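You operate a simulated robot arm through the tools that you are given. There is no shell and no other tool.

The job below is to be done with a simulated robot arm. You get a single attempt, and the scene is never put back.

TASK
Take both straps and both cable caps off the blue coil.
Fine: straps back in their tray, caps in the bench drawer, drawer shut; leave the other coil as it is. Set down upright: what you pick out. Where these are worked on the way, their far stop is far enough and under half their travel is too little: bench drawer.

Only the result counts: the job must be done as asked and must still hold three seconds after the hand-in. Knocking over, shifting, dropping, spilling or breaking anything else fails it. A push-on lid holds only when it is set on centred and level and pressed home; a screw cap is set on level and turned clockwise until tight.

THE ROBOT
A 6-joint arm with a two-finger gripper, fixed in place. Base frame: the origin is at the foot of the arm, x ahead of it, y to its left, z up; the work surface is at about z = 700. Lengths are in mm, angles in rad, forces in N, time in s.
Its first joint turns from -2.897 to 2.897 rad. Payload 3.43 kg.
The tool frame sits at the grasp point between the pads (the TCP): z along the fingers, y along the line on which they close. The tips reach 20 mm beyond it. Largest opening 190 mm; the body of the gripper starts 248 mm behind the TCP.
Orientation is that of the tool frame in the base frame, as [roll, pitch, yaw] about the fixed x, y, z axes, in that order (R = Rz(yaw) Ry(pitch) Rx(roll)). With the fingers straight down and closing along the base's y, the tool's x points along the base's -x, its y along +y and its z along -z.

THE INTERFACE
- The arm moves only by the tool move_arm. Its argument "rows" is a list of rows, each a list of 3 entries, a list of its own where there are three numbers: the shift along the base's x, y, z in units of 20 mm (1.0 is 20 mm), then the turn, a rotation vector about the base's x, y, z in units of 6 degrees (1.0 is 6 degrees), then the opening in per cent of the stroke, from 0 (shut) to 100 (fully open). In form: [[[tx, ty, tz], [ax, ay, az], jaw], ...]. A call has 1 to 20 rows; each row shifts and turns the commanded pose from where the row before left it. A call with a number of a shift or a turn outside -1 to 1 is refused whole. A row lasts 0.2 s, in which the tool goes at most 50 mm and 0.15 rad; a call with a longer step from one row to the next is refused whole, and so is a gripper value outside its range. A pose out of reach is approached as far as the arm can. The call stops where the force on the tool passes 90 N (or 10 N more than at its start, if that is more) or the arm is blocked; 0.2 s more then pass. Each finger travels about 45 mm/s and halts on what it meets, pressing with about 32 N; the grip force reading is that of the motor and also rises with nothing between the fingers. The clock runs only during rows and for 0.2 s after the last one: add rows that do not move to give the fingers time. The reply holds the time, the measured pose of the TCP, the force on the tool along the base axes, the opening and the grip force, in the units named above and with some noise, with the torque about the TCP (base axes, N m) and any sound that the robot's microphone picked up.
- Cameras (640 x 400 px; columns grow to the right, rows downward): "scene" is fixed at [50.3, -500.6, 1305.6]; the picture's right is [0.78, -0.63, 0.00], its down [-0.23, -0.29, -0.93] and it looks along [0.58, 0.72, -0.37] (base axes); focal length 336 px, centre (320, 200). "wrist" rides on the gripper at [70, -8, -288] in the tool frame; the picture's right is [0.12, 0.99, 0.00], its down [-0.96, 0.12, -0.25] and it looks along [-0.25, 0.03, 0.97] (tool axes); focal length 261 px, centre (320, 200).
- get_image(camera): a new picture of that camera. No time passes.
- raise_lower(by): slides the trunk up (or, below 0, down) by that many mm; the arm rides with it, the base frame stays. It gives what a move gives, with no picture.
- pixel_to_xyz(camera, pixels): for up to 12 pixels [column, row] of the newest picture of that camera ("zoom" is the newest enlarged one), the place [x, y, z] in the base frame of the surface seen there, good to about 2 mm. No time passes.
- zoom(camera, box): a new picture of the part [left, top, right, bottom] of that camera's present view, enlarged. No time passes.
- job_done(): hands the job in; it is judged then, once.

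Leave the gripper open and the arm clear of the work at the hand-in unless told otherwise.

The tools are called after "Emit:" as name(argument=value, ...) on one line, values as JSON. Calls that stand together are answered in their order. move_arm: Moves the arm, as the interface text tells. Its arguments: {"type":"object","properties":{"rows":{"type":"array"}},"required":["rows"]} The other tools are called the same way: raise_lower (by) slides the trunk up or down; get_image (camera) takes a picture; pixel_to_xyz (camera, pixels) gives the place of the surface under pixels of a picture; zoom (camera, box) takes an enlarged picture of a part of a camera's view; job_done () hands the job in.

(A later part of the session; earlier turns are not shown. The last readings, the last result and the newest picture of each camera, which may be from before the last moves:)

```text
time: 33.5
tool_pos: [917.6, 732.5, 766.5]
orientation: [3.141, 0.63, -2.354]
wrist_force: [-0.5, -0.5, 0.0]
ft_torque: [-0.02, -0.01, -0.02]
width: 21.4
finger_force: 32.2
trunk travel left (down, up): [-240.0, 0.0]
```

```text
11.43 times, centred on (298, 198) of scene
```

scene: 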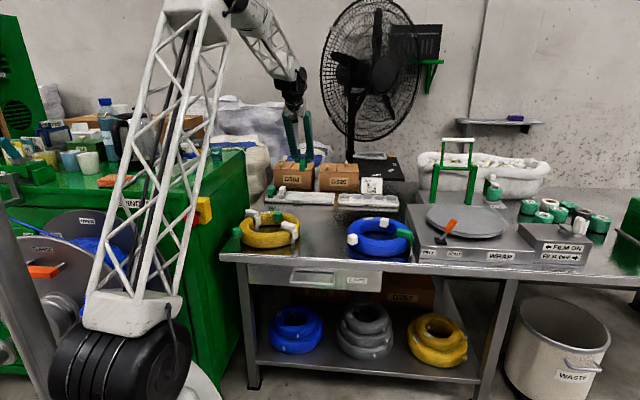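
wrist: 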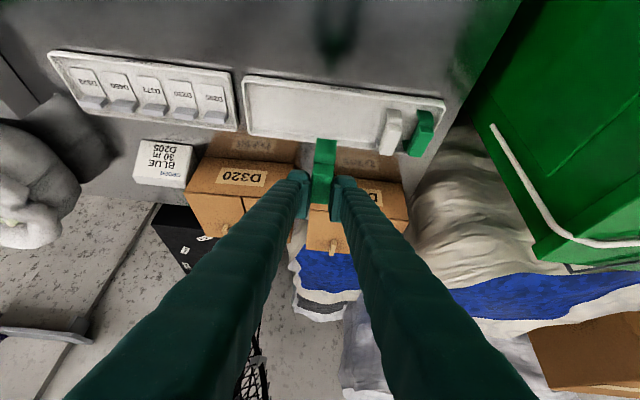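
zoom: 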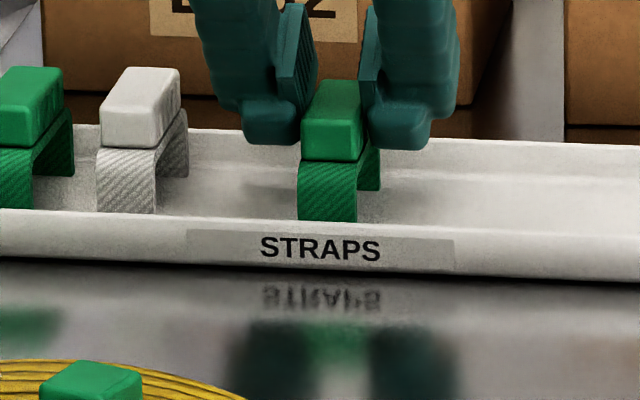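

No contact force yet. I'll creep down a millimetre at a time, reading the vertical force.

Emit:
move_arm(rows=[[[0, 0, -0.05], [0, 0, 0], 5], [[0, 0, 0], [0, 0, 0], 5]])

Emit:
move_arm(rows=[[[0, 0, -0.05], [0, 0, 0], 5], [[0, 0, 0], [0, 0, 0], 5]])

```text
time: 34.0
tool_pos: [917.0, 734.0, 765.4]
orientation: [-3.14, 0.629, -2.354]
wrist_force: [-1.2, 0.5, 4.2]
ft_torque: [0.06, 0.01, -0.03]
width: 21.7
finger_force: 31.9
trunk travel left (down, up): [-240.0, 0.0]
```

```text
time: 34.6
tool_pos: [917.8, 733.4, 766.0]
orientation: [3.14, 0.63, -2.354]
wrist_force: [0.2, 2.7, 13.5]
ft_torque: [0.06, 0.02, 0.01]
width: 21.5
finger_force: 31.8
trunk travel left (down, up): [-240.0, 0.0]
```

The legs touch the tray floor (13.5 N). I'll ease off slightly and open to about 46 mm.

Emit:
move_arm(rows=[[[0, 0, 0.04], [0, 0, 0], 5], [[0, 0, 0], [0, 0, 0], 14], [[0, 0, 0], [0, 0, 0], 20], [[0, 0, 0], [0, 0, 0], 24], [[0, 0, 0], [0, 0, 0], 24]])

Emit:
zoom(camera="scene", box=[270, 180, 326, 215])

```text
time: 35.9
tool_pos: [918.5, 732.4, 765.3]
orientation: [-3.141, 0.628, -2.354]
wrist_force: [0.8, 0.1, -0.6]
ft_torque: [-0.02, 0.02, 0.01]
width: 45.4
finger_force: 0.0
trunk travel left (down, up): [-240.0, 0.0]
```

```text
11.43 times, centred on (298, 198) of scene
```

zoom: 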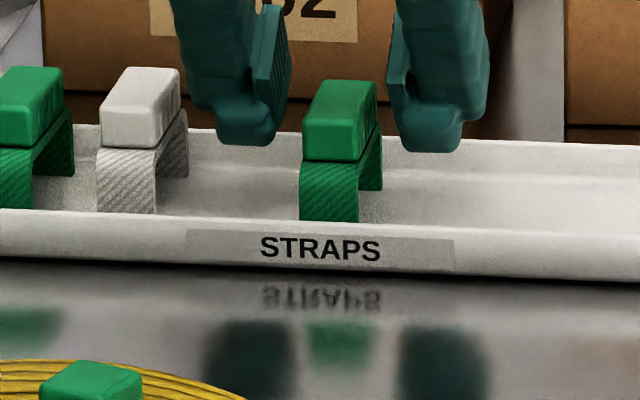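

Strap 1 stands upright in the tray beside the other two. I'll rise straight up. Before strap 2 I also want the heights of the wrapping machine and green frame next to it.

Emit:
move_arm(rows=[[[0, 0, 0.4], [0, 0, 0], 24], [[0, 0, 0.8], [0, 0, 0], 24], [[0, 0, 1], [0, 0, 0], 24], [[0, 0, 1], [0, 0, 0], 24], [[0, 0, 1], [0, 0, 0], 24], [[0, 0, 1], [0, 0, 0], 24], [[0, 0, 1], [0, 0, 0], 24], [[0, 0, 1], [0, 0, 0], 24]])

Emit:
get_image(camera="scene")

Emit:
pixel_to_xyz(camera="scene", pixels=[[415, 245], [420, 222], [440, 235], [470, 205], [466, 215], [450, 228], [458, 142], [473, 180], [436, 180], [418, 205], [447, 232], [432, 205]])

Emit:
zoom(camera="scene", box=[380, 170, 520, 270])

```text
time: 37.6
tool_pos: [919.8, 733.5, 908.6]
orientation: [-3.142, 0.629, -2.354]
wrist_force: [0.3, 0.0, -0.4]
ft_torque: [0.01, -0.02, 0.01]
width: 45.6
finger_force: 0.0
trunk travel left (down, up): [-240.0, 0.0]
```

```text
taken
```

scene: 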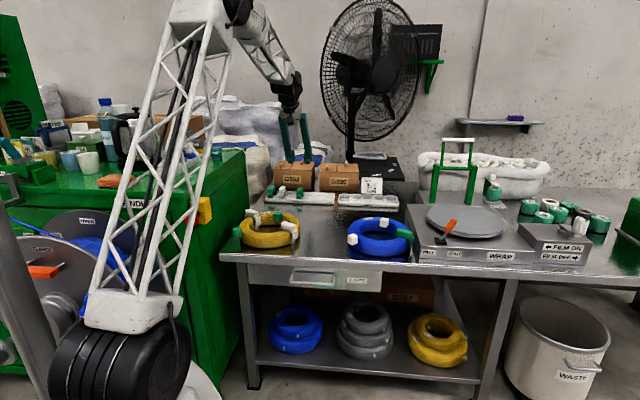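

```text
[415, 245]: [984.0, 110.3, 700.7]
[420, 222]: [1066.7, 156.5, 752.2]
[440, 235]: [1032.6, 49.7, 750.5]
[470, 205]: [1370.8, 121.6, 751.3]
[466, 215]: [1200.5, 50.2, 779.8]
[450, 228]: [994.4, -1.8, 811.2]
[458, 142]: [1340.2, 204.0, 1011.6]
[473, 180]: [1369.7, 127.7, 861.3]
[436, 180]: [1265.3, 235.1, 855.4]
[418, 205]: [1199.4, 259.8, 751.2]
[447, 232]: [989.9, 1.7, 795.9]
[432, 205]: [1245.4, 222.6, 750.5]
```

```text
4.00 times, centred on (450, 220) of scene
```

zoom: 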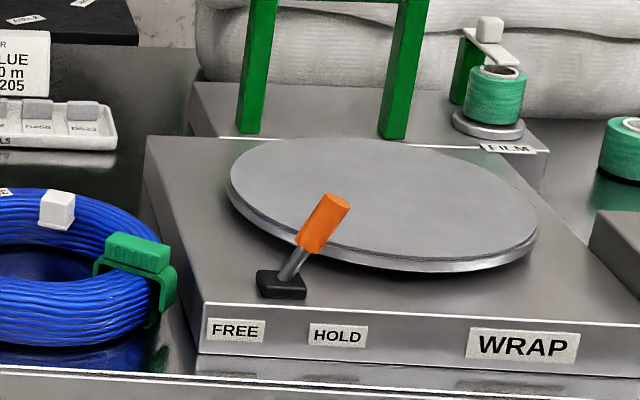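

The machine's top is at z=751 and its lever tip at about (994, −2, 811), so my tilted approach clears both. I'll go over strap 2 (near (926, 126)) with the same +59° yaw as before.

Emit:
move_arm(rows=[[[0, -1, 0.03], [0, 0, 0.4915], 32], [[0, -1, 0.03], [0, 0, 0.4915], 32], [[0, -1, 0.03], [0, 0, 0.4915], 32], [[0, -1, 0.03], [0, 0, 0.4915], 32], [[0, -1, 0.03], [0, 0, 0.4915], 32], [[0, -1, 0.03], [0, 0, 0.4915], 32], [[0, -1, 0.03], [0, 0, 0.4915], 32], [[0, -1, 0.03], [0, 0, 0.4915], 32], [[0, -1, 0.03], [0, 0, 0.4915], 32], [[0, -1, 0.03], [0, 0, 0.4915], 32], [[0, -1, 0.03], [0, 0, 0.4915], 32], [[0, -1, 0.03], [0, 0, 0.4915], 32], [[0, -1, 0.03], [0, 0, 0.4915], 32], [[0, -1, 0.03], [0, 0, 0.4915], 32], [[0, -1, 0.03], [0, 0, 0.4915], 32], [[0, -1, 0.03], [0, 0, 0.4915], 32], [[0, -1, 0.03], [0, 0, 0.4915], 32], [[0, -1, 0.03], [0, 0, 0.4915], 32], [[0, -1, 0.03], [0, 0, 0.4915], 32], [[0, -1, 0.03], [0, 0, 0.4915], 32]])

Emit:
move_arm(rows=[[[0.03, -1, 0], [0, 0, 0], 32], [[0.03, -1, 0], [0, 0, 0], 32], [[0.03, -1, 0], [0, 0, 0], 32], [[0.03, -1, 0], [0, 0, 0], 32], [[0.03, -1, 0], [0, 0, 0], 32], [[0.03, -1, 0], [0, 0, 0], 32], [[0.03, -1, 0], [0, 0, 0], 32], [[0.03, -1, 0], [0, 0, 0], 32], [[0.03, -1, 0], [0, 0, 0], 32], [[0.03, -1, 0], [0, 0, 0], 32], [[0, 0, 0], [0, 0, 0], 32]])

Emit:
get_image(camera="wrist")

```text
time: 41.9
tool_pos: [917.2, 335.1, 921.0]
orientation: [3.139, 0.628, -1.323]
wrist_force: [-0.5, -0.6, 0.1]
ft_torque: [-0.06, -0.04, -0.03]
width: 60.4
finger_force: 0.0
trunk travel left (down, up): [-240.0, 0.0]
```

```text
time: 44.2
tool_pos: [922.9, 132.8, 922.5]
orientation: [-3.14, 0.628, -1.325]
wrist_force: [0.4, -0.5, -0.2]
ft_torque: [0.0, -0.01, -0.01]
width: 60.9
finger_force: 0.1
trunk travel left (down, up): [-240.0, 0.0]
```

```text
taken
```

wrist: 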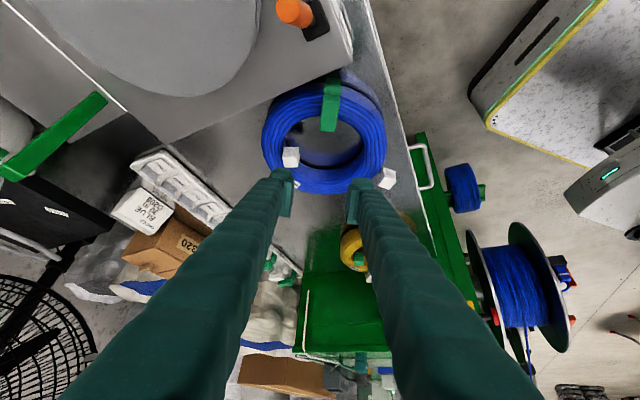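

Strap 2 shows at wrist (331,105). I'll zoom in and measure its handle.

Emit:
zoom(camera="wrist", box=[281, 60, 381, 150])

Emit:
pixel_to_xyz(camera="zoom", pixels=[[290, 180], [350, 180], [290, 280], [350, 280], [320, 180], [320, 280], [320, 230], [300, 140], [340, 320], [290, 230], [350, 230], [320, 150]])

```text
4.44 times, centred on (331, 105) of wrist
```

zoom: 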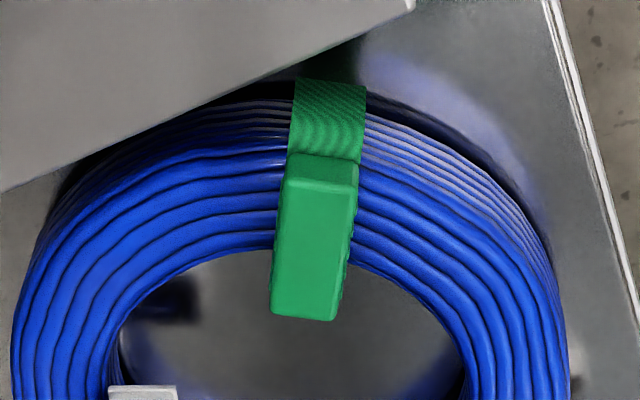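

```text
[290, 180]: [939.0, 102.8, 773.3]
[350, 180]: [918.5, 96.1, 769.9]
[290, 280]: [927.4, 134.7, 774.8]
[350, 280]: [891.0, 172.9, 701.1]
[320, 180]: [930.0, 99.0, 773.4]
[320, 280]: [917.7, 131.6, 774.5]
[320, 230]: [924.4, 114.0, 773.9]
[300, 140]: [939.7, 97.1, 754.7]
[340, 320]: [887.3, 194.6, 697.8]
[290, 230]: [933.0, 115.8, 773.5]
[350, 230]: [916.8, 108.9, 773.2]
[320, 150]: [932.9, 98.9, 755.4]
```

I'll query the corners of the handle's top face: (287,190), (355,192), (272,310), (333,318).

Emit:
pixel_to_xyz(camera="zoom", pixels=[[287, 192], [353, 194], [274, 308], [333, 315], [320, 192], [304, 312], [280, 250], [343, 255], [312, 252], [345, 290], [320, 170], [300, 318]])

```text
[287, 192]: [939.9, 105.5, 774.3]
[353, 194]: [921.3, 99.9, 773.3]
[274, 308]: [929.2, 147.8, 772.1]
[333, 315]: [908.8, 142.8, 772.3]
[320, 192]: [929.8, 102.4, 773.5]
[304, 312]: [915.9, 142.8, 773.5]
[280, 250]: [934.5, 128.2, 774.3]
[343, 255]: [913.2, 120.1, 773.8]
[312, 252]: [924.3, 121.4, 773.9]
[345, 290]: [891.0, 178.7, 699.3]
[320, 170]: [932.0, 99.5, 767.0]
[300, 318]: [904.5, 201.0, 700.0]
```

Strap 2's handle centre is (924.8, 124.0), its top is at 773.5 and its axis at about 105°. I'll descend over it to z≈797.

Emit:
move_arm(rows=[[[0.013, -0.057, -0.9], [0, 0, 0.1], 32], [[0.013, -0.057, -0.9], [0, 0, 0], 32], [[0.013, -0.057, -0.9], [0, 0, 0], 32], [[0.013, -0.057, -0.9], [0, 0, 0], 32], [[0.013, -0.057, -0.9], [0, 0, 0], 32], [[0.013, -0.057, -0.9], [0, 0, 0], 32], [[0.013, -0.057, -0.9], [0, 0, 0], 32], [[0, 0, 0], [0, 0, 0], 32]])

Emit:
zoom(camera="wrist", box=[260, 120, 380, 220])

Emit:
zoom(camera="scene", box=[370, 205, 434, 245])

```text
time: 46.0
tool_pos: [925.1, 125.5, 796.6]
orientation: [-3.141, 0.629, -1.315]
wrist_force: [0.1, -0.1, -0.2]
ft_torque: [0.02, 0.0, 0.02]
width: 60.7
finger_force: 0.0
trunk travel left (down, up): [-240.0, 0.0]
```

```text
4.00 times, centred on (320, 170) of wrist
```

zoom: 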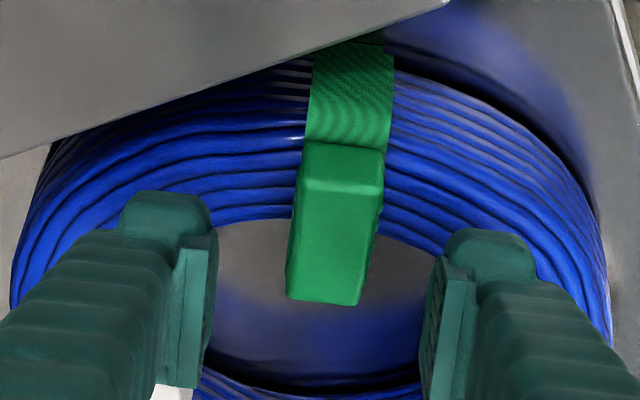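

```text
10.00 times, centred on (402, 225) of scene
```

zoom: 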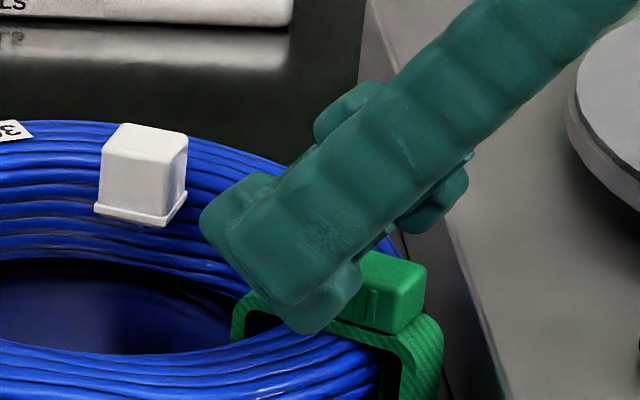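

The handle sits about 2 mm toward the right finger. I'll shift 2 mm that way (toward −x) and lower to z≈783.

Emit:
move_arm(rows=[[[-0.09, -0.03, -0.35], [0, 0, 0], 32], [[0, 0, -0.33], [0, 0, 0], 32], [[0, 0, 0], [0, 0, 0], 32]])

Emit:
zoom(camera="wrist", box=[260, 120, 380, 220])

Emit:
zoom(camera="scene", box=[370, 205, 434, 245])

```text
time: 46.9
tool_pos: [923.1, 125.9, 782.2]
orientation: [3.138, 0.629, -1.314]
wrist_force: [0.5, -0.4, 0.6]
ft_torque: [-0.01, 0.02, 0.04]
width: 60.8
finger_force: 0.1
trunk travel left (down, up): [-240.0, 0.0]
```

```text
4.00 times, centred on (320, 170) of wrist
```

zoom: 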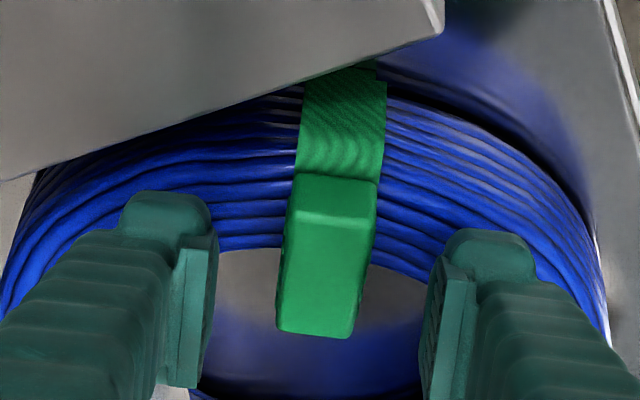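

```text
10.00 times, centred on (402, 225) of scene
```

zoom: 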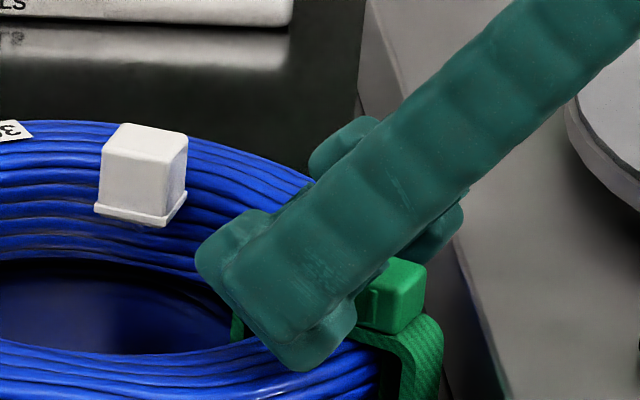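

The handle is centred now and the contact force is zero. I'll close on it.

Emit:
move_arm(rows=[[[0, 0, 0], [0, 0, 0], 10], [[0, 0, 0], [0, 0, 0], 5], [[0, 0, 0], [0, 0, 0], 5], [[0, 0, 0], [0, 0, 0], 5], [[0, 0, 0], [0, 0, 0], 5]])

Emit:
move_arm(rows=[[[0, 0, 0.15], [0, 0, 0], 5], [[0, 0, 0.15], [0, 0, 0], 5], [[0, 0, 0.2], [0, 0, 0], 5], [[0, 0, 0], [0, 0, 0], 5]])

Emit:
zoom(camera="scene", box=[340, 200, 436, 260])

```text
time: 48.0
tool_pos: [924.3, 125.9, 782.3]
orientation: [3.141, 0.627, -1.313]
wrist_force: [0.1, -0.9, -0.6]
ft_torque: [0.02, -0.03, -0.03]
width: 21.6
finger_force: 31.8
trunk travel left (down, up): [-240.0, 0.0]
```

```text
time: 49.0
tool_pos: [921.0, 125.8, 791.0]
orientation: [3.141, 0.628, -1.313]
wrist_force: [0.2, 0.4, -0.5]
ft_torque: [0.0, -0.02, 0.01]
width: 21.4
finger_force: 32.3
trunk travel left (down, up): [-240.0, 0.0]
```

```text
6.67 times, centred on (388, 230) of scene
```

zoom: 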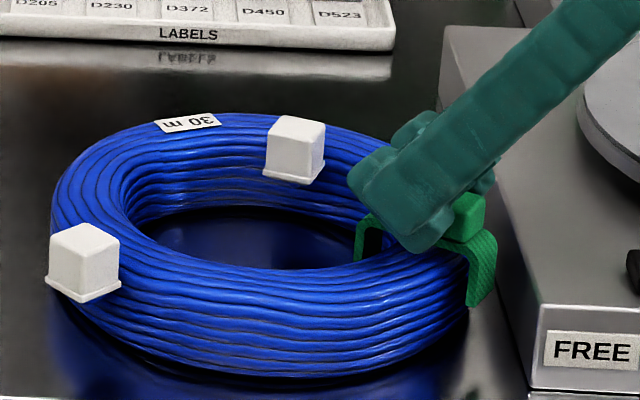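

Strap 2 is lifted clear and level, at 21.4 mm. I'll lift to z≈881, then carry it toward the next free tray spot at (976, 672) with a −59.8° yaw.

Emit:
move_arm(rows=[[[0, 0, 0.6], [0, 0, 0], 5], [[0, 0, 0.9], [0, 0, 0], 5], [[0, 0, 1], [0, 0, 0], 5], [[0, 0, 1], [0, 0, 0], 5], [[0, 0, 1], [0, 0, 0], 5]])

Emit:
move_arm(rows=[[[0.096, 0.977, 0], [0, 0, -0.498], 5], [[0.096, 0.977, 0], [0, 0, -0.498], 5], [[0.096, 0.977, 0], [0, 0, -0.498], 5], [[0.096, 0.977, 0], [0, 0, -0.498], 5], [[0.096, 0.977, 0], [0, 0, -0.498], 5], [[0.096, 0.977, 0], [0, 0, -0.498], 5], [[0.096, 0.977, 0], [0, 0, -0.498], 5], [[0.096, 0.977, 0], [0, 0, -0.498], 5], [[0.096, 0.977, 0], [0, 0, -0.498], 5], [[0.096, 0.977, 0], [0, 0, -0.498], 5], [[0.096, 0.977, 0], [0, 0, -0.498], 5], [[0.096, 0.977, 0], [0, 0, -0.498], 5], [[0.096, 0.977, 0], [0, 0, -0.498], 5], [[0.096, 0.977, 0], [0, 0, -0.498], 5], [[0.096, 0.977, 0], [0, 0, -0.498], 5], [[0.096, 0.977, 0], [0, 0, -0.498], 5], [[0.096, 0.977, 0], [0, 0, -0.498], 5], [[0.096, 0.977, 0], [0, 0, -0.498], 5], [[0.096, 0.977, 0], [0, 0, -0.498], 5], [[0.096, 0.977, 0], [0, 0, -0.498], 5]])

Emit:
move_arm(rows=[[[0.096, 0.977, 0], [0, 0, 0], 5], [[0.096, 0.977, 0], [0, 0, 0], 5], [[0.096, 0.977, 0], [0, 0, 0], 5], [[0.096, 0.977, 0], [0, 0, 0], 5], [[0, 0, 0], [0, 0, 0], 5]])

Emit:
get_image(camera="wrist")

```text
time: 50.2
tool_pos: [923.0, 124.0, 879.3]
orientation: [3.14, 0.628, -1.315]
wrist_force: [1.0, -0.6, -0.2]
ft_torque: [0.04, 0.03, 0.05]
width: 21.2
finger_force: 32.2
trunk travel left (down, up): [-240.0, 0.0]
```

```text
time: 54.5
tool_pos: [962.0, 516.8, 881.5]
orientation: [-3.141, 0.628, -2.36]
wrist_force: [0.4, -0.1, -0.4]
ft_torque: [0.08, 0.0, 0.07]
width: 21.7
finger_force: 32.0
trunk travel left (down, up): [-240.0, 0.0]
```

```text
time: 55.6
tool_pos: [969.0, 593.8, 880.9]
orientation: [-3.141, 0.628, -2.357]
wrist_force: [0.1, 0.5, -0.1]
ft_torque: [-0.01, 0.02, 0.0]
width: 21.5
finger_force: 31.9
trunk travel left (down, up): [-240.0, 0.0]
```

```text
taken
```

wrist: 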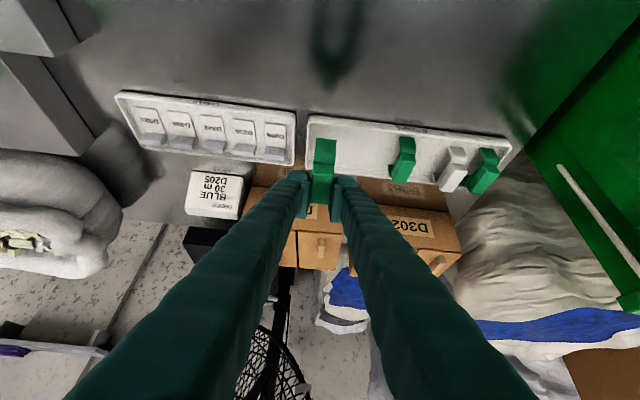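

The tray is ahead, with strap 1 at (403,160). I'll move to (976, 672) and descend to z≈781.

Emit:
move_arm(rows=[[[0.094, 0.98, 0], [0, 0, 0], 5], [[0.094, 0.98, 0], [0, 0, 0], 5], [[0.094, 0.98, 0], [0, 0, 0], 5], [[0.094, 0.98, 0], [0, 0, 0], 5], [[0, 0, -0.9], [0, 0, 0], 5], [[0, 0, -0.9], [0, 0, 0], 5], [[0, 0, -0.9], [0, 0, 0], 5], [[0, 0, -0.9], [0, 0, 0], 5], [[0, 0, -0.9], [0, 0, 0], 5], [[0, 0, -0.5], [0, 0, 0], 5], [[0, 0, 0], [0, 0, 0], 5]])

Emit:
zoom(camera="wrist", box=[230, 60, 430, 200])

Emit:
pixel_to_xyz(camera="zoom", pixels=[[308, 235], [308, 275], [300, 300], [300, 330], [300, 320], [310, 345], [540, 290], [540, 340], [200, 280], [250, 200], [100, 300]])

Emit:
zoom(camera="scene", box=[265, 175, 361, 235])

```text
time: 58.0
tool_pos: [977.1, 671.8, 780.5]
orientation: [3.141, 0.627, -2.359]
wrist_force: [0.0, -0.1, 0.3]
ft_torque: [0.02, 0.0, 0.02]
width: 21.7
finger_force: 31.9
trunk travel left (down, up): [-240.0, 0.0]
```

```text
2.86 times, centred on (330, 130) of wrist
```

zoom: 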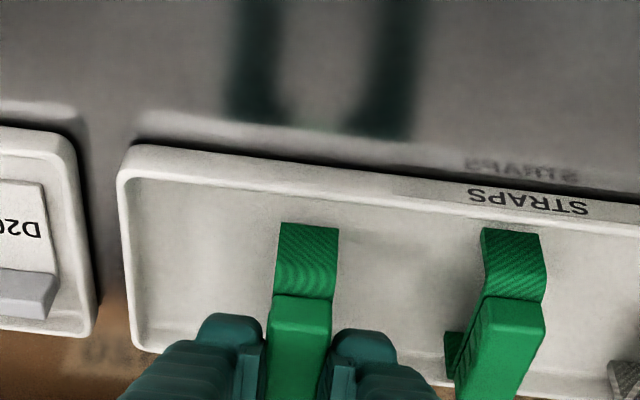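

```text
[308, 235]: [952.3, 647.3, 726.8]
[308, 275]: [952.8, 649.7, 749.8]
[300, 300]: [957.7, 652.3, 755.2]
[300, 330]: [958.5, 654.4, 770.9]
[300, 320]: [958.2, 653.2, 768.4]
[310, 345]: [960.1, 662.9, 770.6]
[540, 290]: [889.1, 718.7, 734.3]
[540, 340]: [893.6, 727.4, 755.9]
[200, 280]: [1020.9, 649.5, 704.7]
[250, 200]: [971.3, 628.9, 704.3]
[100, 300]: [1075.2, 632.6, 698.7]
```

```text
6.67 times, centred on (313, 205) of scene
```

zoom: 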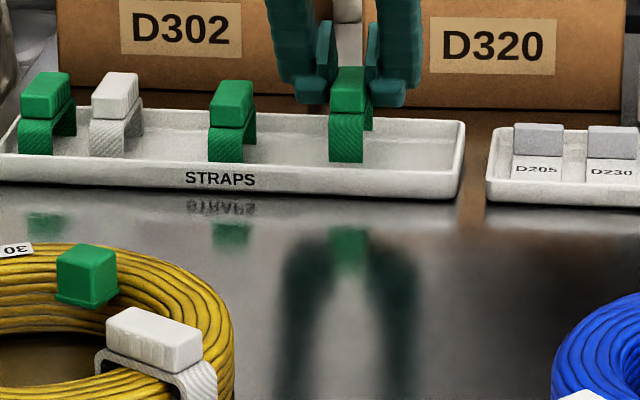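

The strap is at the right place: front leg at perpendicular 1132, handle top at 771. I'll lower 13.5 mm, then creep to contact.

Emit:
move_arm(rows=[[[0, 0, -0.25], [0, 0, 0], 5], [[0, 0, -0.25], [0, 0, 0], 5], [[0, 0, -0.15], [0, 0, 0], 5], [[0, 0, 0], [0, 0, 0], 5]])

Emit:
move_arm(rows=[[[0, 0, -0.05], [0, 0, 0], 5], [[0, 0, 0], [0, 0, 0], 5]])

Emit:
move_arm(rows=[[[0, 0, -0.05], [0, 0, 0], 5], [[0, 0, 0], [0, 0, 0], 5]])

```text
time: 59.0
tool_pos: [977.9, 672.1, 768.0]
orientation: [-3.141, 0.629, -2.357]
wrist_force: [-0.1, 0.8, 0.1]
ft_torque: [-0.01, -0.01, 0.03]
width: 21.4
finger_force: 32.0
trunk travel left (down, up): [-240.0, 0.0]
```

```text
time: 59.6
tool_pos: [976.7, 671.2, 766.7]
orientation: [3.141, 0.629, -2.358]
wrist_force: [0.0, 0.6, 1.0]
ft_torque: [0.01, 0.0, -0.01]
width: 21.4
finger_force: 32.2
trunk travel left (down, up): [-240.0, 0.0]
```

```text
time: 60.2
tool_pos: [976.3, 671.6, 767.5]
orientation: [3.141, 0.628, -2.359]
wrist_force: [0.1, 0.2, -1.1]
ft_torque: [0.02, 0.0, 0.01]
width: 21.4
finger_force: 31.9
trunk travel left (down, up): [-240.0, 0.0]
```

Still no contact. I'll keep creeping down a millimetre at a time.

Emit:
move_arm(rows=[[[0, 0, -0.05], [0, 0, 0], 5], [[0, 0, 0], [0, 0, 0], 5]])

Emit:
move_arm(rows=[[[0, 0, -0.04], [0, 0, 0], 5], [[0, 0, 0], [0, 0, 0], 5]])

```text
time: 60.9
tool_pos: [977.3, 671.4, 765.0]
orientation: [-3.141, 0.629, -2.357]
wrist_force: [0.9, -0.3, 1.3]
ft_torque: [0.02, -0.05, -0.02]
width: 21.4
finger_force: 32.4
trunk travel left (down, up): [-240.0, 0.0]
```

```text
time: 61.5
tool_pos: [977.2, 671.2, 764.9]
orientation: [-3.141, 0.63, -2.358]
wrist_force: [-2.9, -1.0, 10.8]
ft_torque: [-0.09, 0.17, -0.03]
width: 21.2
finger_force: 32.9
trunk travel left (down, up): [-240.0, 0.0]
```

The strap touches down at 10.8 N. I'll ease off and open.

Emit:
move_arm(rows=[[[0, 0, 0.03], [0, 0, 0], 5], [[0, 0, 0], [0, 0, 0], 14], [[0, 0, 0], [0, 0, 0], 20], [[0, 0, 0], [0, 0, 0], 24], [[0, 0, 0], [0, 0, 0], 24]])

Emit:
zoom(camera="scene", box=[265, 175, 361, 235])

```text
time: 62.6
tool_pos: [977.6, 671.9, 764.0]
orientation: [-3.141, 0.629, -2.359]
wrist_force: [-0.1, -0.1, -0.3]
ft_torque: [0.03, 0.02, 0.0]
width: 45.8
finger_force: 0.2
trunk travel left (down, up): [-240.0, 0.0]
```

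```text
6.67 times, centred on (313, 205) of scene
```

zoom: 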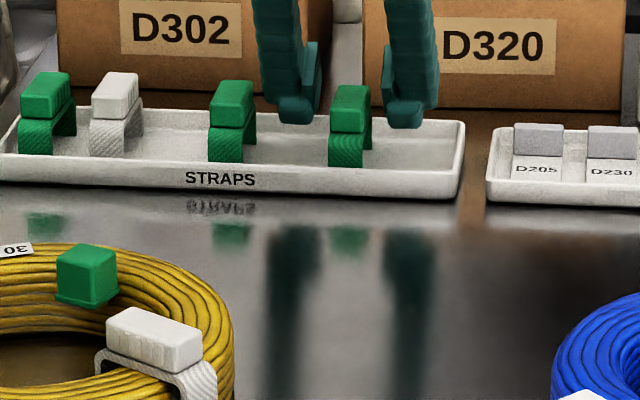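

Both straps now stand in the tray. I'll rise straight up, then measure the bar thickness and panel details for the drawer. To clear the bench edge I plan to grip the handle bar with the tool leaning in from the front.

Emit:
move_arm(rows=[[[0, 0, 0.4], [0, 0, 0], 24], [[0, 0, 0.8], [0, 0, 0], 24], [[0, 0, 1], [0, 0, 0], 24], [[0, 0, 1], [0, 0, 0], 24], [[0, 0, 1], [0, 0, 0], 24], [[0, 0, 1], [0, 0, 0], 24], [[0, 0, 1], [0, 0, 0], 24]])

Emit:
zoom(camera="scene", box=[284, 262, 348, 302])

Emit:
pixel_to_xyz(camera="zoom", pixels=[[300, 235], [300, 245], [300, 255], [300, 100], [300, 60], [300, 180], [300, 275], [80, 200], [470, 200], [300, 120], [200, 240], [400, 250]])

```text
time: 64.2
tool_pos: [977.4, 671.7, 889.2]
orientation: [3.141, 0.626, -2.357]
wrist_force: [-0.4, 0.1, -0.7]
ft_torque: [0.04, 0.01, 0.02]
width: 45.6
finger_force: 0.0
trunk travel left (down, up): [-240.0, 0.0]
```

```text
10.00 times, centred on (316, 282) of scene
```

zoom: 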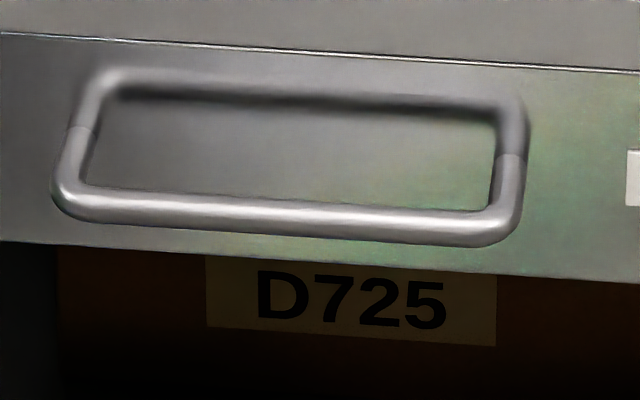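

```text
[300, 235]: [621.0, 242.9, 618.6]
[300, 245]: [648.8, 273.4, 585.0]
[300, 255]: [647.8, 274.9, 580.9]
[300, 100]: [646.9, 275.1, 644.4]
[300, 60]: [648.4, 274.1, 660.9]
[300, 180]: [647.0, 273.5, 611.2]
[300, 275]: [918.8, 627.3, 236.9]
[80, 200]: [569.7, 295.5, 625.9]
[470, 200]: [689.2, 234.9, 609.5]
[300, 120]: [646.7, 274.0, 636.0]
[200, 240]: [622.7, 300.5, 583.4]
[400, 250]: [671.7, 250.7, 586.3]
```

The upper half of the handle loop is just its reflection in the steel. The real bar runs at z≈621, about 33 mm out from the panel, and is about 12 mm thick. I'll go back toward the bench front, turning the tool 90° about its own axis and leaning to 48°, so one finger goes over and one under the bar.

Emit:
move_arm(rows=[[[-0.87, -1, 0], [0.4156, 0.4156, -0.809], 24], [[-0.87, -1, 0], [0.4156, 0.4156, -0.809], 24], [[-0.87, -1, 0], [0.4156, 0.4156, -0.809], 24], [[-0.87, -1, 0], [0.4156, 0.4156, -0.809], 24], [[-0.87, -1, 0], [0.4156, 0.4156, -0.809], 24], [[-0.87, -1, 0], [0.4156, 0.4156, -0.809], 24], [[-0.87, -1, 0], [0.4156, 0.4156, -0.809], 24], [[-0.87, -1, 0], [0.4156, 0.4156, -0.809], 24], [[-0.87, -1, 0], [0.4156, 0.4156, -0.809], 24], [[-0.87, -1, 0], [0.4156, 0.4156, -0.809], 24], [[-0.87, -1, 0], [0.4156, 0.4156, -0.809], 24], [[-0.87, -1, 0], [0.4156, 0.4156, -0.809], 24], [[-0.87, -1, 0], [0.4156, 0.4156, -0.809], 24], [[-0.87, -1, 0], [0.4156, 0.4156, -0.809], 24], [[-0.87, -1, 0], [0.4156, 0.4156, -0.809], 24], [[-0.87, -1, 0], [0.707, -0.707, 0], 24], [[-0.87, -1, 0], [0.707, -0.707, 0], 24], [[-0.87, -1, 0], [0, 0, 0], 24], [[-0.87, -1, 0], [0, 0, 0], 24], [[-0.87, -1, 0], [0, 0, 0], 24]])

Emit:
get_image(camera="wrist")

Emit:
get_image(camera="scene")

```text
time: 68.5
tool_pos: [636.9, 272.2, 895.5]
orientation: [2.309, -0.002, 2.358]
wrist_force: [1.6, 1.0, 0.7]
ft_torque: [-0.02, 0.04, 0.01]
width: 45.6
finger_force: 0.1
out of reach, approached as far as the arm can: row 20
trunk travel left (down, up): [-240.0, 0.0]
```

```text
taken
```

wrist: 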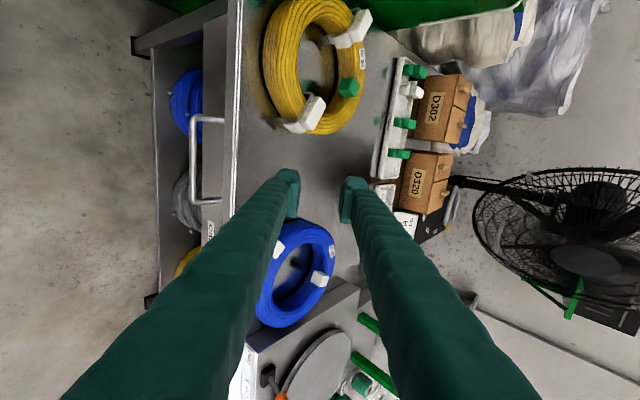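

```text
taken
```

scene: 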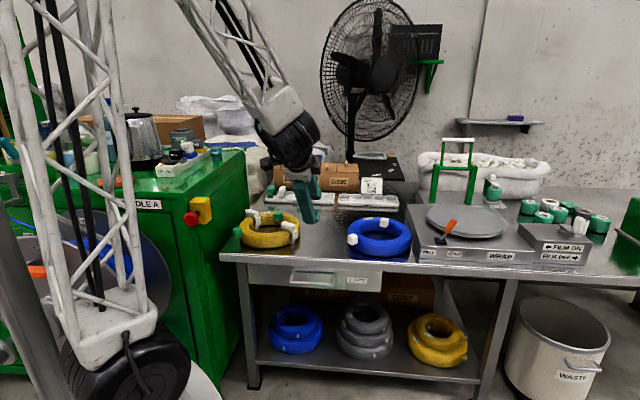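

The arm reports that this leaned pose is too close in at this height; it's at (637, 272, 895). For the low drawer the trunk should come down and the lean should be smaller. First I'll check the real thickness of the fingertips.

Emit:
zoom(camera="wrist", box=[260, 150, 390, 240])

Emit:
pixel_to_xyz(camera="zoom", pixels=[[98, 110], [120, 100], [170, 100], [185, 130], [180, 200], [60, 200], [100, 180], [400, 130], [440, 130], [490, 130], [395, 200], [480, 180]])

```text
4.44 times, centred on (325, 195) of wrist
```

zoom: 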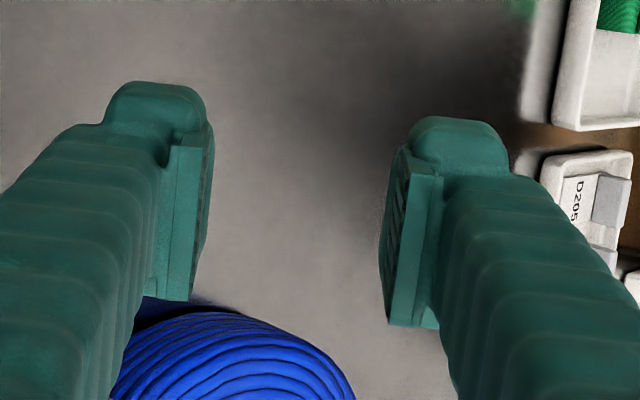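

```text
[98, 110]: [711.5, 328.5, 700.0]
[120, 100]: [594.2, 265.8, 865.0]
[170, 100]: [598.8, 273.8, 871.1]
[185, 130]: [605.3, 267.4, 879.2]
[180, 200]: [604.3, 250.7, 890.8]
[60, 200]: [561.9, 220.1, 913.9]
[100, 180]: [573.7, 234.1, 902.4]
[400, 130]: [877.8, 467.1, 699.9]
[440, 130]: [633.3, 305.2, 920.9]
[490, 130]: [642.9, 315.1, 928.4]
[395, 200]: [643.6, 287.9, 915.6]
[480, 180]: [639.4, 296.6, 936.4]
```

The fingertips are about 24 mm thick including the pads, so going straight down between bar and bench edge is too tight. A lean of about 35° suits better. I'll lift well up, reduce the lean, and then lower the trunk fully so the low drawer is comfortable.

Emit:
move_arm(rows=[[[0.2, 0.2, 1], [-0.5, 0.5, 0], 24], [[0.2, 0.2, 1], [-0.5, 0.5, 0], 24], [[0, 0, 1], [-0.5, 0.5, 0], 24], [[0, 0, 1], [0, 0, 0], 24], [[0, 0, 1], [0, 0, 0], 24], [[0, 0, 1], [0, 0, 0], 24], [[0, 0, 1], [0, 0, 0], 24], [[0, 0, 1], [0, 0, 0], 24], [[0, 0, 1], [0, 0, 0], 24], [[0, 0, 1], [0, 0, 0], 24], [[0, 0, 1], [0, 0, 0], 24], [[0, 0, 1], [0, 0, 0], 24], [[0, 0, 1], [0, 0, 0], 24]])

```text
time: 71.2
tool_pos: [642.4, 279.9, 1156.8]
orientation: [2.527, 0.001, 2.356]
wrist_force: [-0.8, -0.3, 0.0]
ft_torque: [-0.03, 0.06, 0.03]
width: 45.6
finger_force: 0.1
trunk travel left (down, up): [-240.0, 0.0]
```

The pose is good: (642, 280, 1157) with 35° lean. I'll lower the trunk in two stages.

Emit:
raise_lower(by=-120)

Emit:
raise_lower(by=-110)

Emit:
get_image(camera="scene")

Emit:
get_image(camera="wrist")

```text
time: 72.8
tool_pos: [642.7, 279.8, 1036.8]
orientation: [2.528, 0.0, 2.355]
wrist_force: [0.7, 0.1, -0.2]
ft_torque: [0.02, -0.01, -0.03]
width: 45.5
finger_force: 0.1
trunk travel left (down, up): [-120.0, 120.0]
```

```text
time: 74.2
tool_pos: [643.2, 279.7, 927.1]
orientation: [2.526, 0.0, 2.356]
wrist_force: [-0.2, 0.0, -0.4]
ft_torque: [-0.02, 0.0, -0.01]
width: 45.7
finger_force: 0.0
trunk travel left (down, up): [-10.0, 230.0]
```

```text
taken
```

scene: 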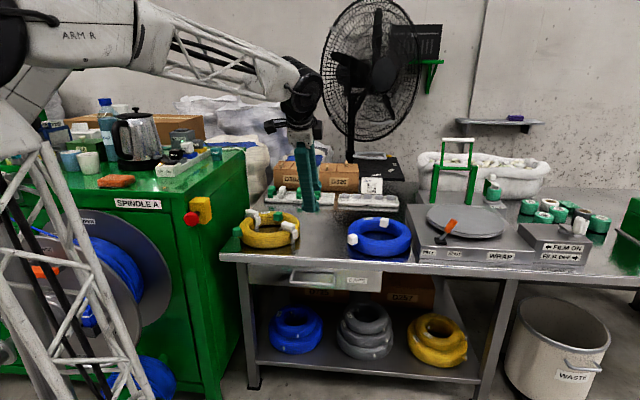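

```text
taken
```

wrist: 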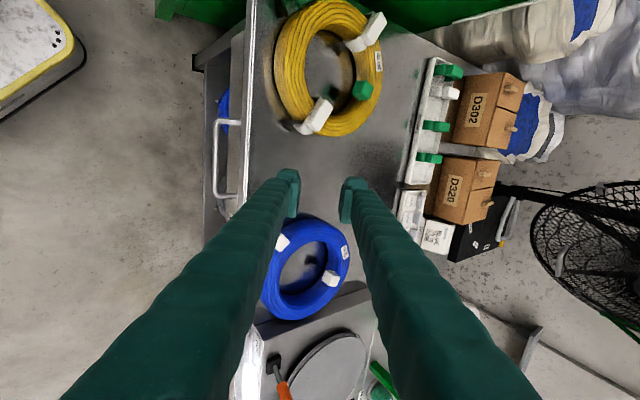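

The view and pose are fine. I'll move back in front of the bench and down to a stand-off about 100 mm from the bar: (575, 209, 713).

Emit:
move_arm(rows=[[[-0.85, -0.89, -0.3], [0, 0, 0], 24], [[-0.85, -0.89, -0.3], [0, 0, 0], 24], [[-0.85, -0.89, -0.3], [0, 0, 0], 24], [[-0.85, -0.89, -0.3], [0, 0, 0], 24], [[0, 0, -0.95], [0, 0, 0], 24], [[0, 0, -0.95], [0, 0, 0], 24], [[0, 0, -0.95], [0, 0, 0], 24], [[0, 0, -0.95], [0, 0, 0], 24], [[0, 0, -0.95], [0, 0, 0], 24], [[0, 0, -0.95], [0, 0, 0], 24], [[0, 0, -0.95], [0, 0, 0], 24], [[0, 0, -0.95], [0, 0, 0], 24], [[0, 0, -0.95], [0, 0, 0], 24], [[0, 0, -0.95], [0, 0, 0], 24]])

Emit:
get_image(camera="wrist")

Emit:
get_image(camera="scene")

```text
time: 77.2
tool_pos: [574.6, 211.8, 712.7]
orientation: [2.527, 0.0, 2.356]
wrist_force: [0.5, -0.4, 0.3]
ft_torque: [0.0, -0.03, 0.02]
width: 45.7
finger_force: 0.1
trunk travel left (down, up): [-10.0, 230.0]
```

```text
taken
```

wrist: 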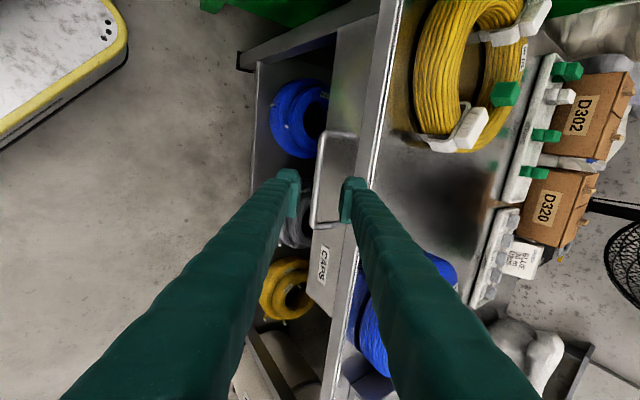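

```text
taken
```

scene: 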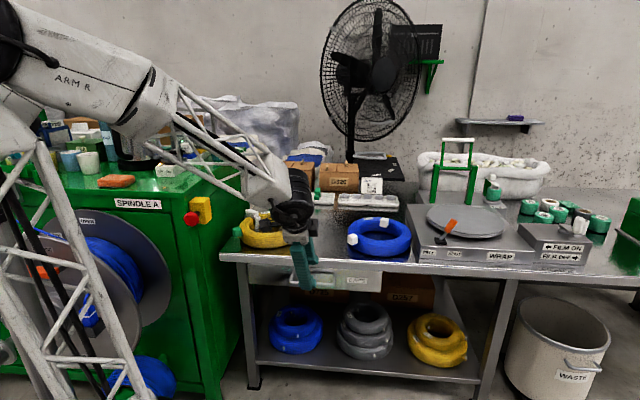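

The arm reaches the stand-off. The bar shows between the fingers at wrist (316,180). I'll measure it from here.

Emit:
zoom(camera="wrist", box=[270, 120, 390, 240])

Emit:
pixel_to_xyz(camera="wrist", pixels=[[318, 160], [316, 180], [314, 200], [320, 145], [330, 134], [350, 134], [320, 226], [335, 180], [330, 160], [312, 215], [360, 130], [370, 100]])

```text
3.33 times, centred on (330, 180) of wrist
```

zoom: 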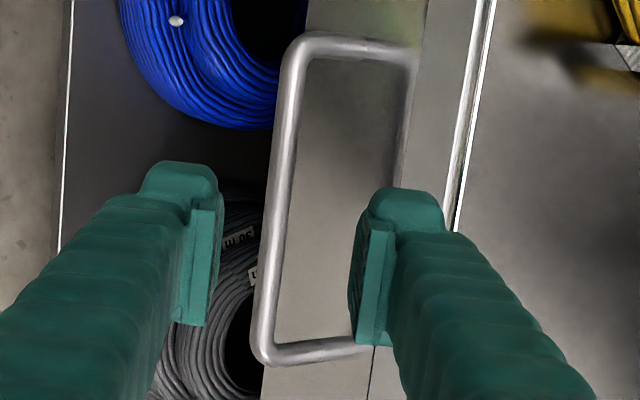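

```text
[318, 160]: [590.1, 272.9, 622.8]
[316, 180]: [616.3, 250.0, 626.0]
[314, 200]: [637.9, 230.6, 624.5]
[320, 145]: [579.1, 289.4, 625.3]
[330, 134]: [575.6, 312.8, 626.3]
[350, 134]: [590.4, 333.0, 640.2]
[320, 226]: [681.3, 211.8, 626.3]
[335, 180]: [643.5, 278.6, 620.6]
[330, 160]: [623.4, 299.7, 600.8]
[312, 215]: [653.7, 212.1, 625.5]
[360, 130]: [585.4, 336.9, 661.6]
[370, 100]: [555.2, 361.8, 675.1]
```

The bar is well on the tool's axis, about 2 mm toward the lower finger, with its centre near perpendicular 617 and z 620. I'll narrow to 22 mm and advance 70 mm along the axis.

Emit:
move_arm(rows=[[[0, 0, 0], [0, 0, 0], 11.6], [[0.342, 0.342, -0.73], [0, 0, 0], 11.6], [[0.342, 0.342, -0.73], [0, 0, 0], 11.6], [[0.342, 0.342, -0.73], [0, 0, 0], 11.6], [[0.342, 0.342, -0.73], [0, 0, 0], 11.6], [[0, 0, 0], [0, 0, 0], 11.6]])

Emit:
zoom(camera="wrist", box=[260, 130, 380, 230])

Emit:
zoom(camera="scene", box=[260, 235, 372, 305])

```text
time: 78.6
tool_pos: [602.4, 236.5, 654.4]
orientation: [2.526, 0.0, 2.356]
wrist_force: [-0.2, 0.0, -0.2]
ft_torque: [-0.01, 0.04, 0.02]
width: 22.0
finger_force: 0.0
trunk travel left (down, up): [-10.0, 230.0]
```

```text
4.00 times, centred on (320, 180) of wrist
```

zoom: 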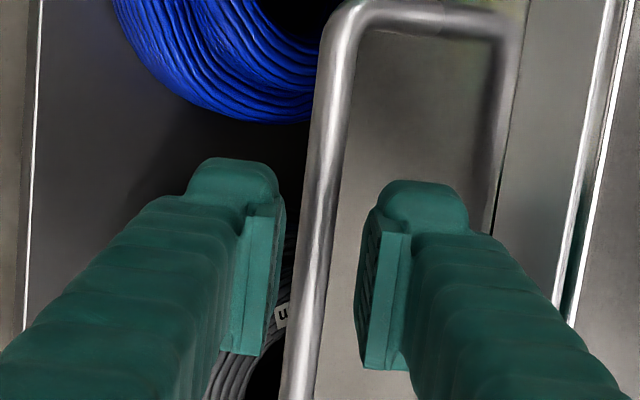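

```text
5.71 times, centred on (316, 270) of scene
```

zoom: 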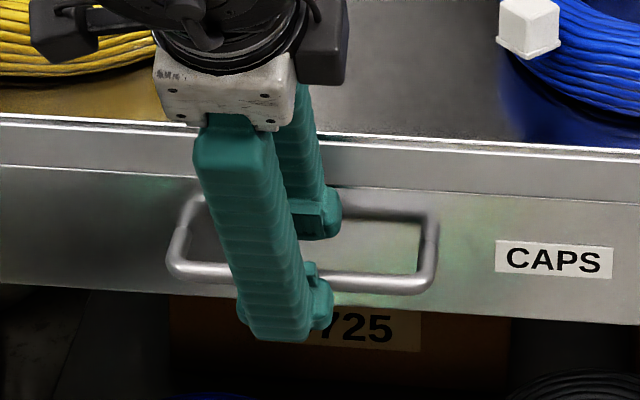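

The bar is exactly on axis between the pads. I'll advance the final 27 mm so that the bar lies between the fingertips.

Emit:
move_arm(rows=[[[0.187, 0.187, -0.373], [0, 0, 0], 11.6], [[0.187, 0.187, -0.373], [0, 0, 0], 11.6], [[0.187, 0.187, -0.373], [0, 0, 0], 11.6], [[0, 0, 0], [0, 0, 0], 11.6]])

Emit:
zoom(camera="wrist", box=[260, 130, 380, 230])

Emit:
zoom(camera="scene", box=[260, 235, 372, 305])

```text
time: 79.6
tool_pos: [613.5, 247.6, 631.0]
orientation: [2.526, -0.001, 2.356]
wrist_force: [-0.6, 0.5, -0.5]
ft_torque: [-0.01, 0.02, 0.03]
width: 22.0
finger_force: 0.1
trunk travel left (down, up): [-10.0, 230.0]
```

```text
4.00 times, centred on (320, 180) of wrist
```

zoom: 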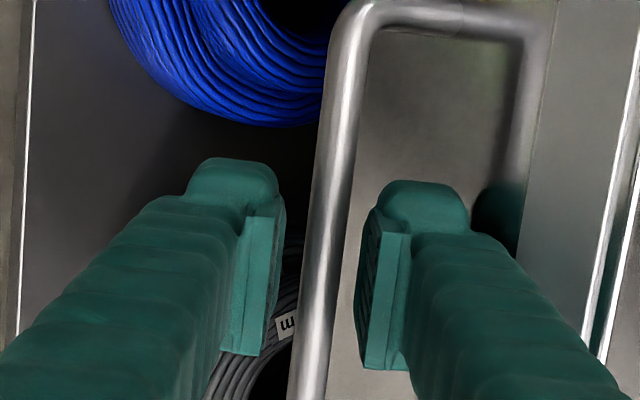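

```text
5.71 times, centred on (316, 270) of scene
```

zoom: 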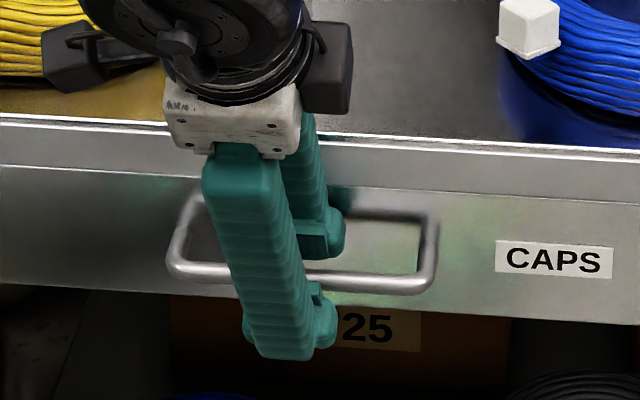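

There's no contact force and the bar sits between the tips. I'll close on it.

Emit:
move_arm(rows=[[[0, 0, 0], [0, 0, 0], 4], [[0, 0, 0], [0, 0, 0], 2], [[0, 0, 0], [0, 0, 0], 2], [[0, 0, 0], [0, 0, 0], 2]])

Emit:
zoom(camera="wrist", box=[260, 130, 380, 230])

```text
time: 80.6
tool_pos: [613.7, 246.1, 632.0]
orientation: [2.523, 0.0, 2.356]
wrist_force: [1.8, 3.9, 11.3]
ft_torque: [0.57, 0.43, -0.75]
width: 9.2
finger_force: 43.0
trunk travel left (down, up): [-10.0, 230.0]
```

```text
4.00 times, centred on (320, 180) of wrist
```

zoom: 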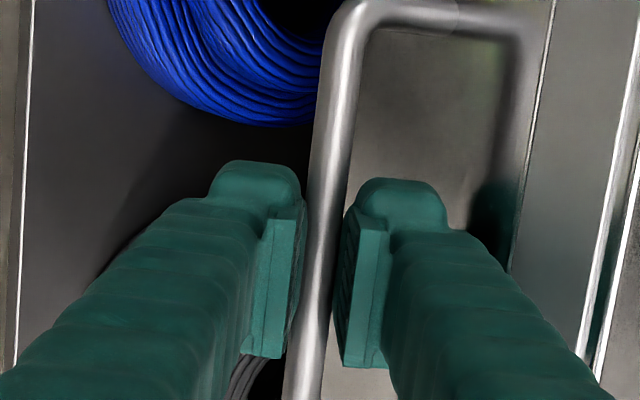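

The bar is gripped at 9.2 mm. I'll start pulling straight out along (−0.707, −0.707) in small steps and read the force.

Emit:
move_arm(rows=[[[-0.18, -0.18, 0], [0, 0, 0], 2], [[-0.18, -0.18, 0], [0, 0, 0], 2], [[-0.18, -0.18, 0], [0, 0, 0], 2], [[-0.18, -0.18, 0], [0, 0, 0], 2]])

Emit:
zoom(camera="scene", box=[230, 225, 410, 320])

```text
time: 81.6
tool_pos: [597.8, 231.8, 632.4]
orientation: [2.525, 0.001, 2.355]
wrist_force: [1.2, -3.0, 19.3]
ft_torque: [0.41, 0.24, -1.0]
width: 9.3
finger_force: 43.5
trunk travel left (down, up): [-10.0, 230.0]
```

```text
3.56 times, centred on (320, 272) of scene
```

zoom: 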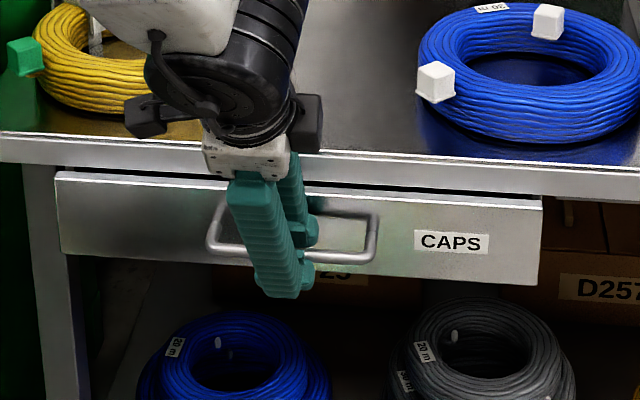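

The drawer slides open freely. I'll continue pulling in moderate steps, relieving the slight downward press.

Emit:
move_arm(rows=[[[-0.354, -0.354, 0.03], [0, 0, 0], 2], [[-0.354, -0.354, 0.03], [0, 0, 0], 2], [[-0.354, -0.354, 0], [0, 0, 0], 2], [[-0.354, -0.354, 0], [0, 0, 0], 2], [[-0.354, -0.354, 0], [0, 0, 0], 2], [[-0.354, -0.354, 0], [0, 0, 0], 2], [[-0.354, -0.354, 0], [0, 0, 0], 2], [[-0.354, -0.354, 0], [0, 0, 0], 2]])

Emit:
get_image(camera="scene")

```text
time: 83.4
tool_pos: [554.4, 177.1, 644.7]
orientation: [2.531, 0.0, 2.358]
wrist_force: [0.5, -0.1, 0.1]
ft_torque: [0.0, 0.03, 0.01]
width: 4.2
finger_force: 0.1
out of reach, approached as far as the arm can: row 6, 7, 8
trunk travel left (down, up): [-10.0, 230.0]
```

```text
taken
```

scene: 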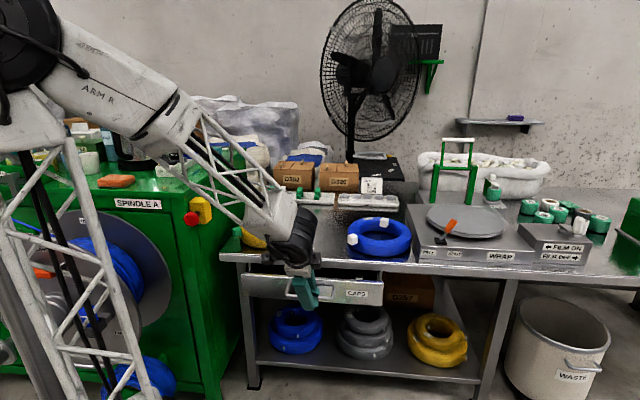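

The arm hit its near limit at this lean and slid off the bar, but the drawer is now partly open. I'll lift straight up out of the way and measure how far it opened.

Emit:
move_arm(rows=[[[0, 0, 0.5], [0, 0, 0], 10], [[0, 0, 1], [0, 0, 0], 10], [[0, 0, 1], [0, 0, 0], 10], [[0, 0, 1], [0, 0, 0], 10], [[0, 0, 1], [0, 0, 0], 10], [[0, 0, 1], [0, 0, 0], 10], [[0, 0, 1], [0, 0, 0], 10], [[0, 0, 1], [0, 0, 0], 10], [[0, 0, 1], [0, 0, 0], 10]])

Emit:
zoom(camera="scene", box=[230, 225, 410, 320])

Emit:
get_image(camera="wrist")

```text
time: 85.4
tool_pos: [551.7, 175.8, 814.2]
orientation: [2.528, 0.002, 2.355]
wrist_force: [-0.7, -0.7, -0.7]
ft_torque: [0.0, 0.02, 0.03]
width: 19.2
finger_force: 0.1
trunk travel left (down, up): [-10.0, 230.0]
```

```text
3.56 times, centred on (320, 272) of scene
```

zoom: 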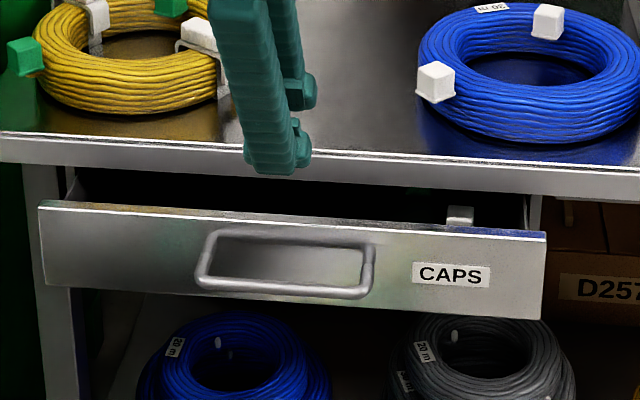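

```text
taken
```

wrist: 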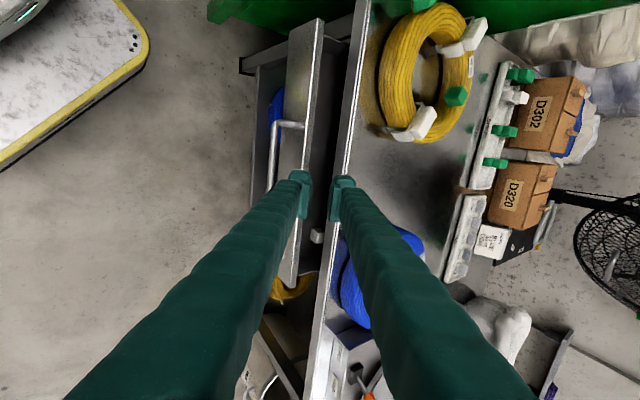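

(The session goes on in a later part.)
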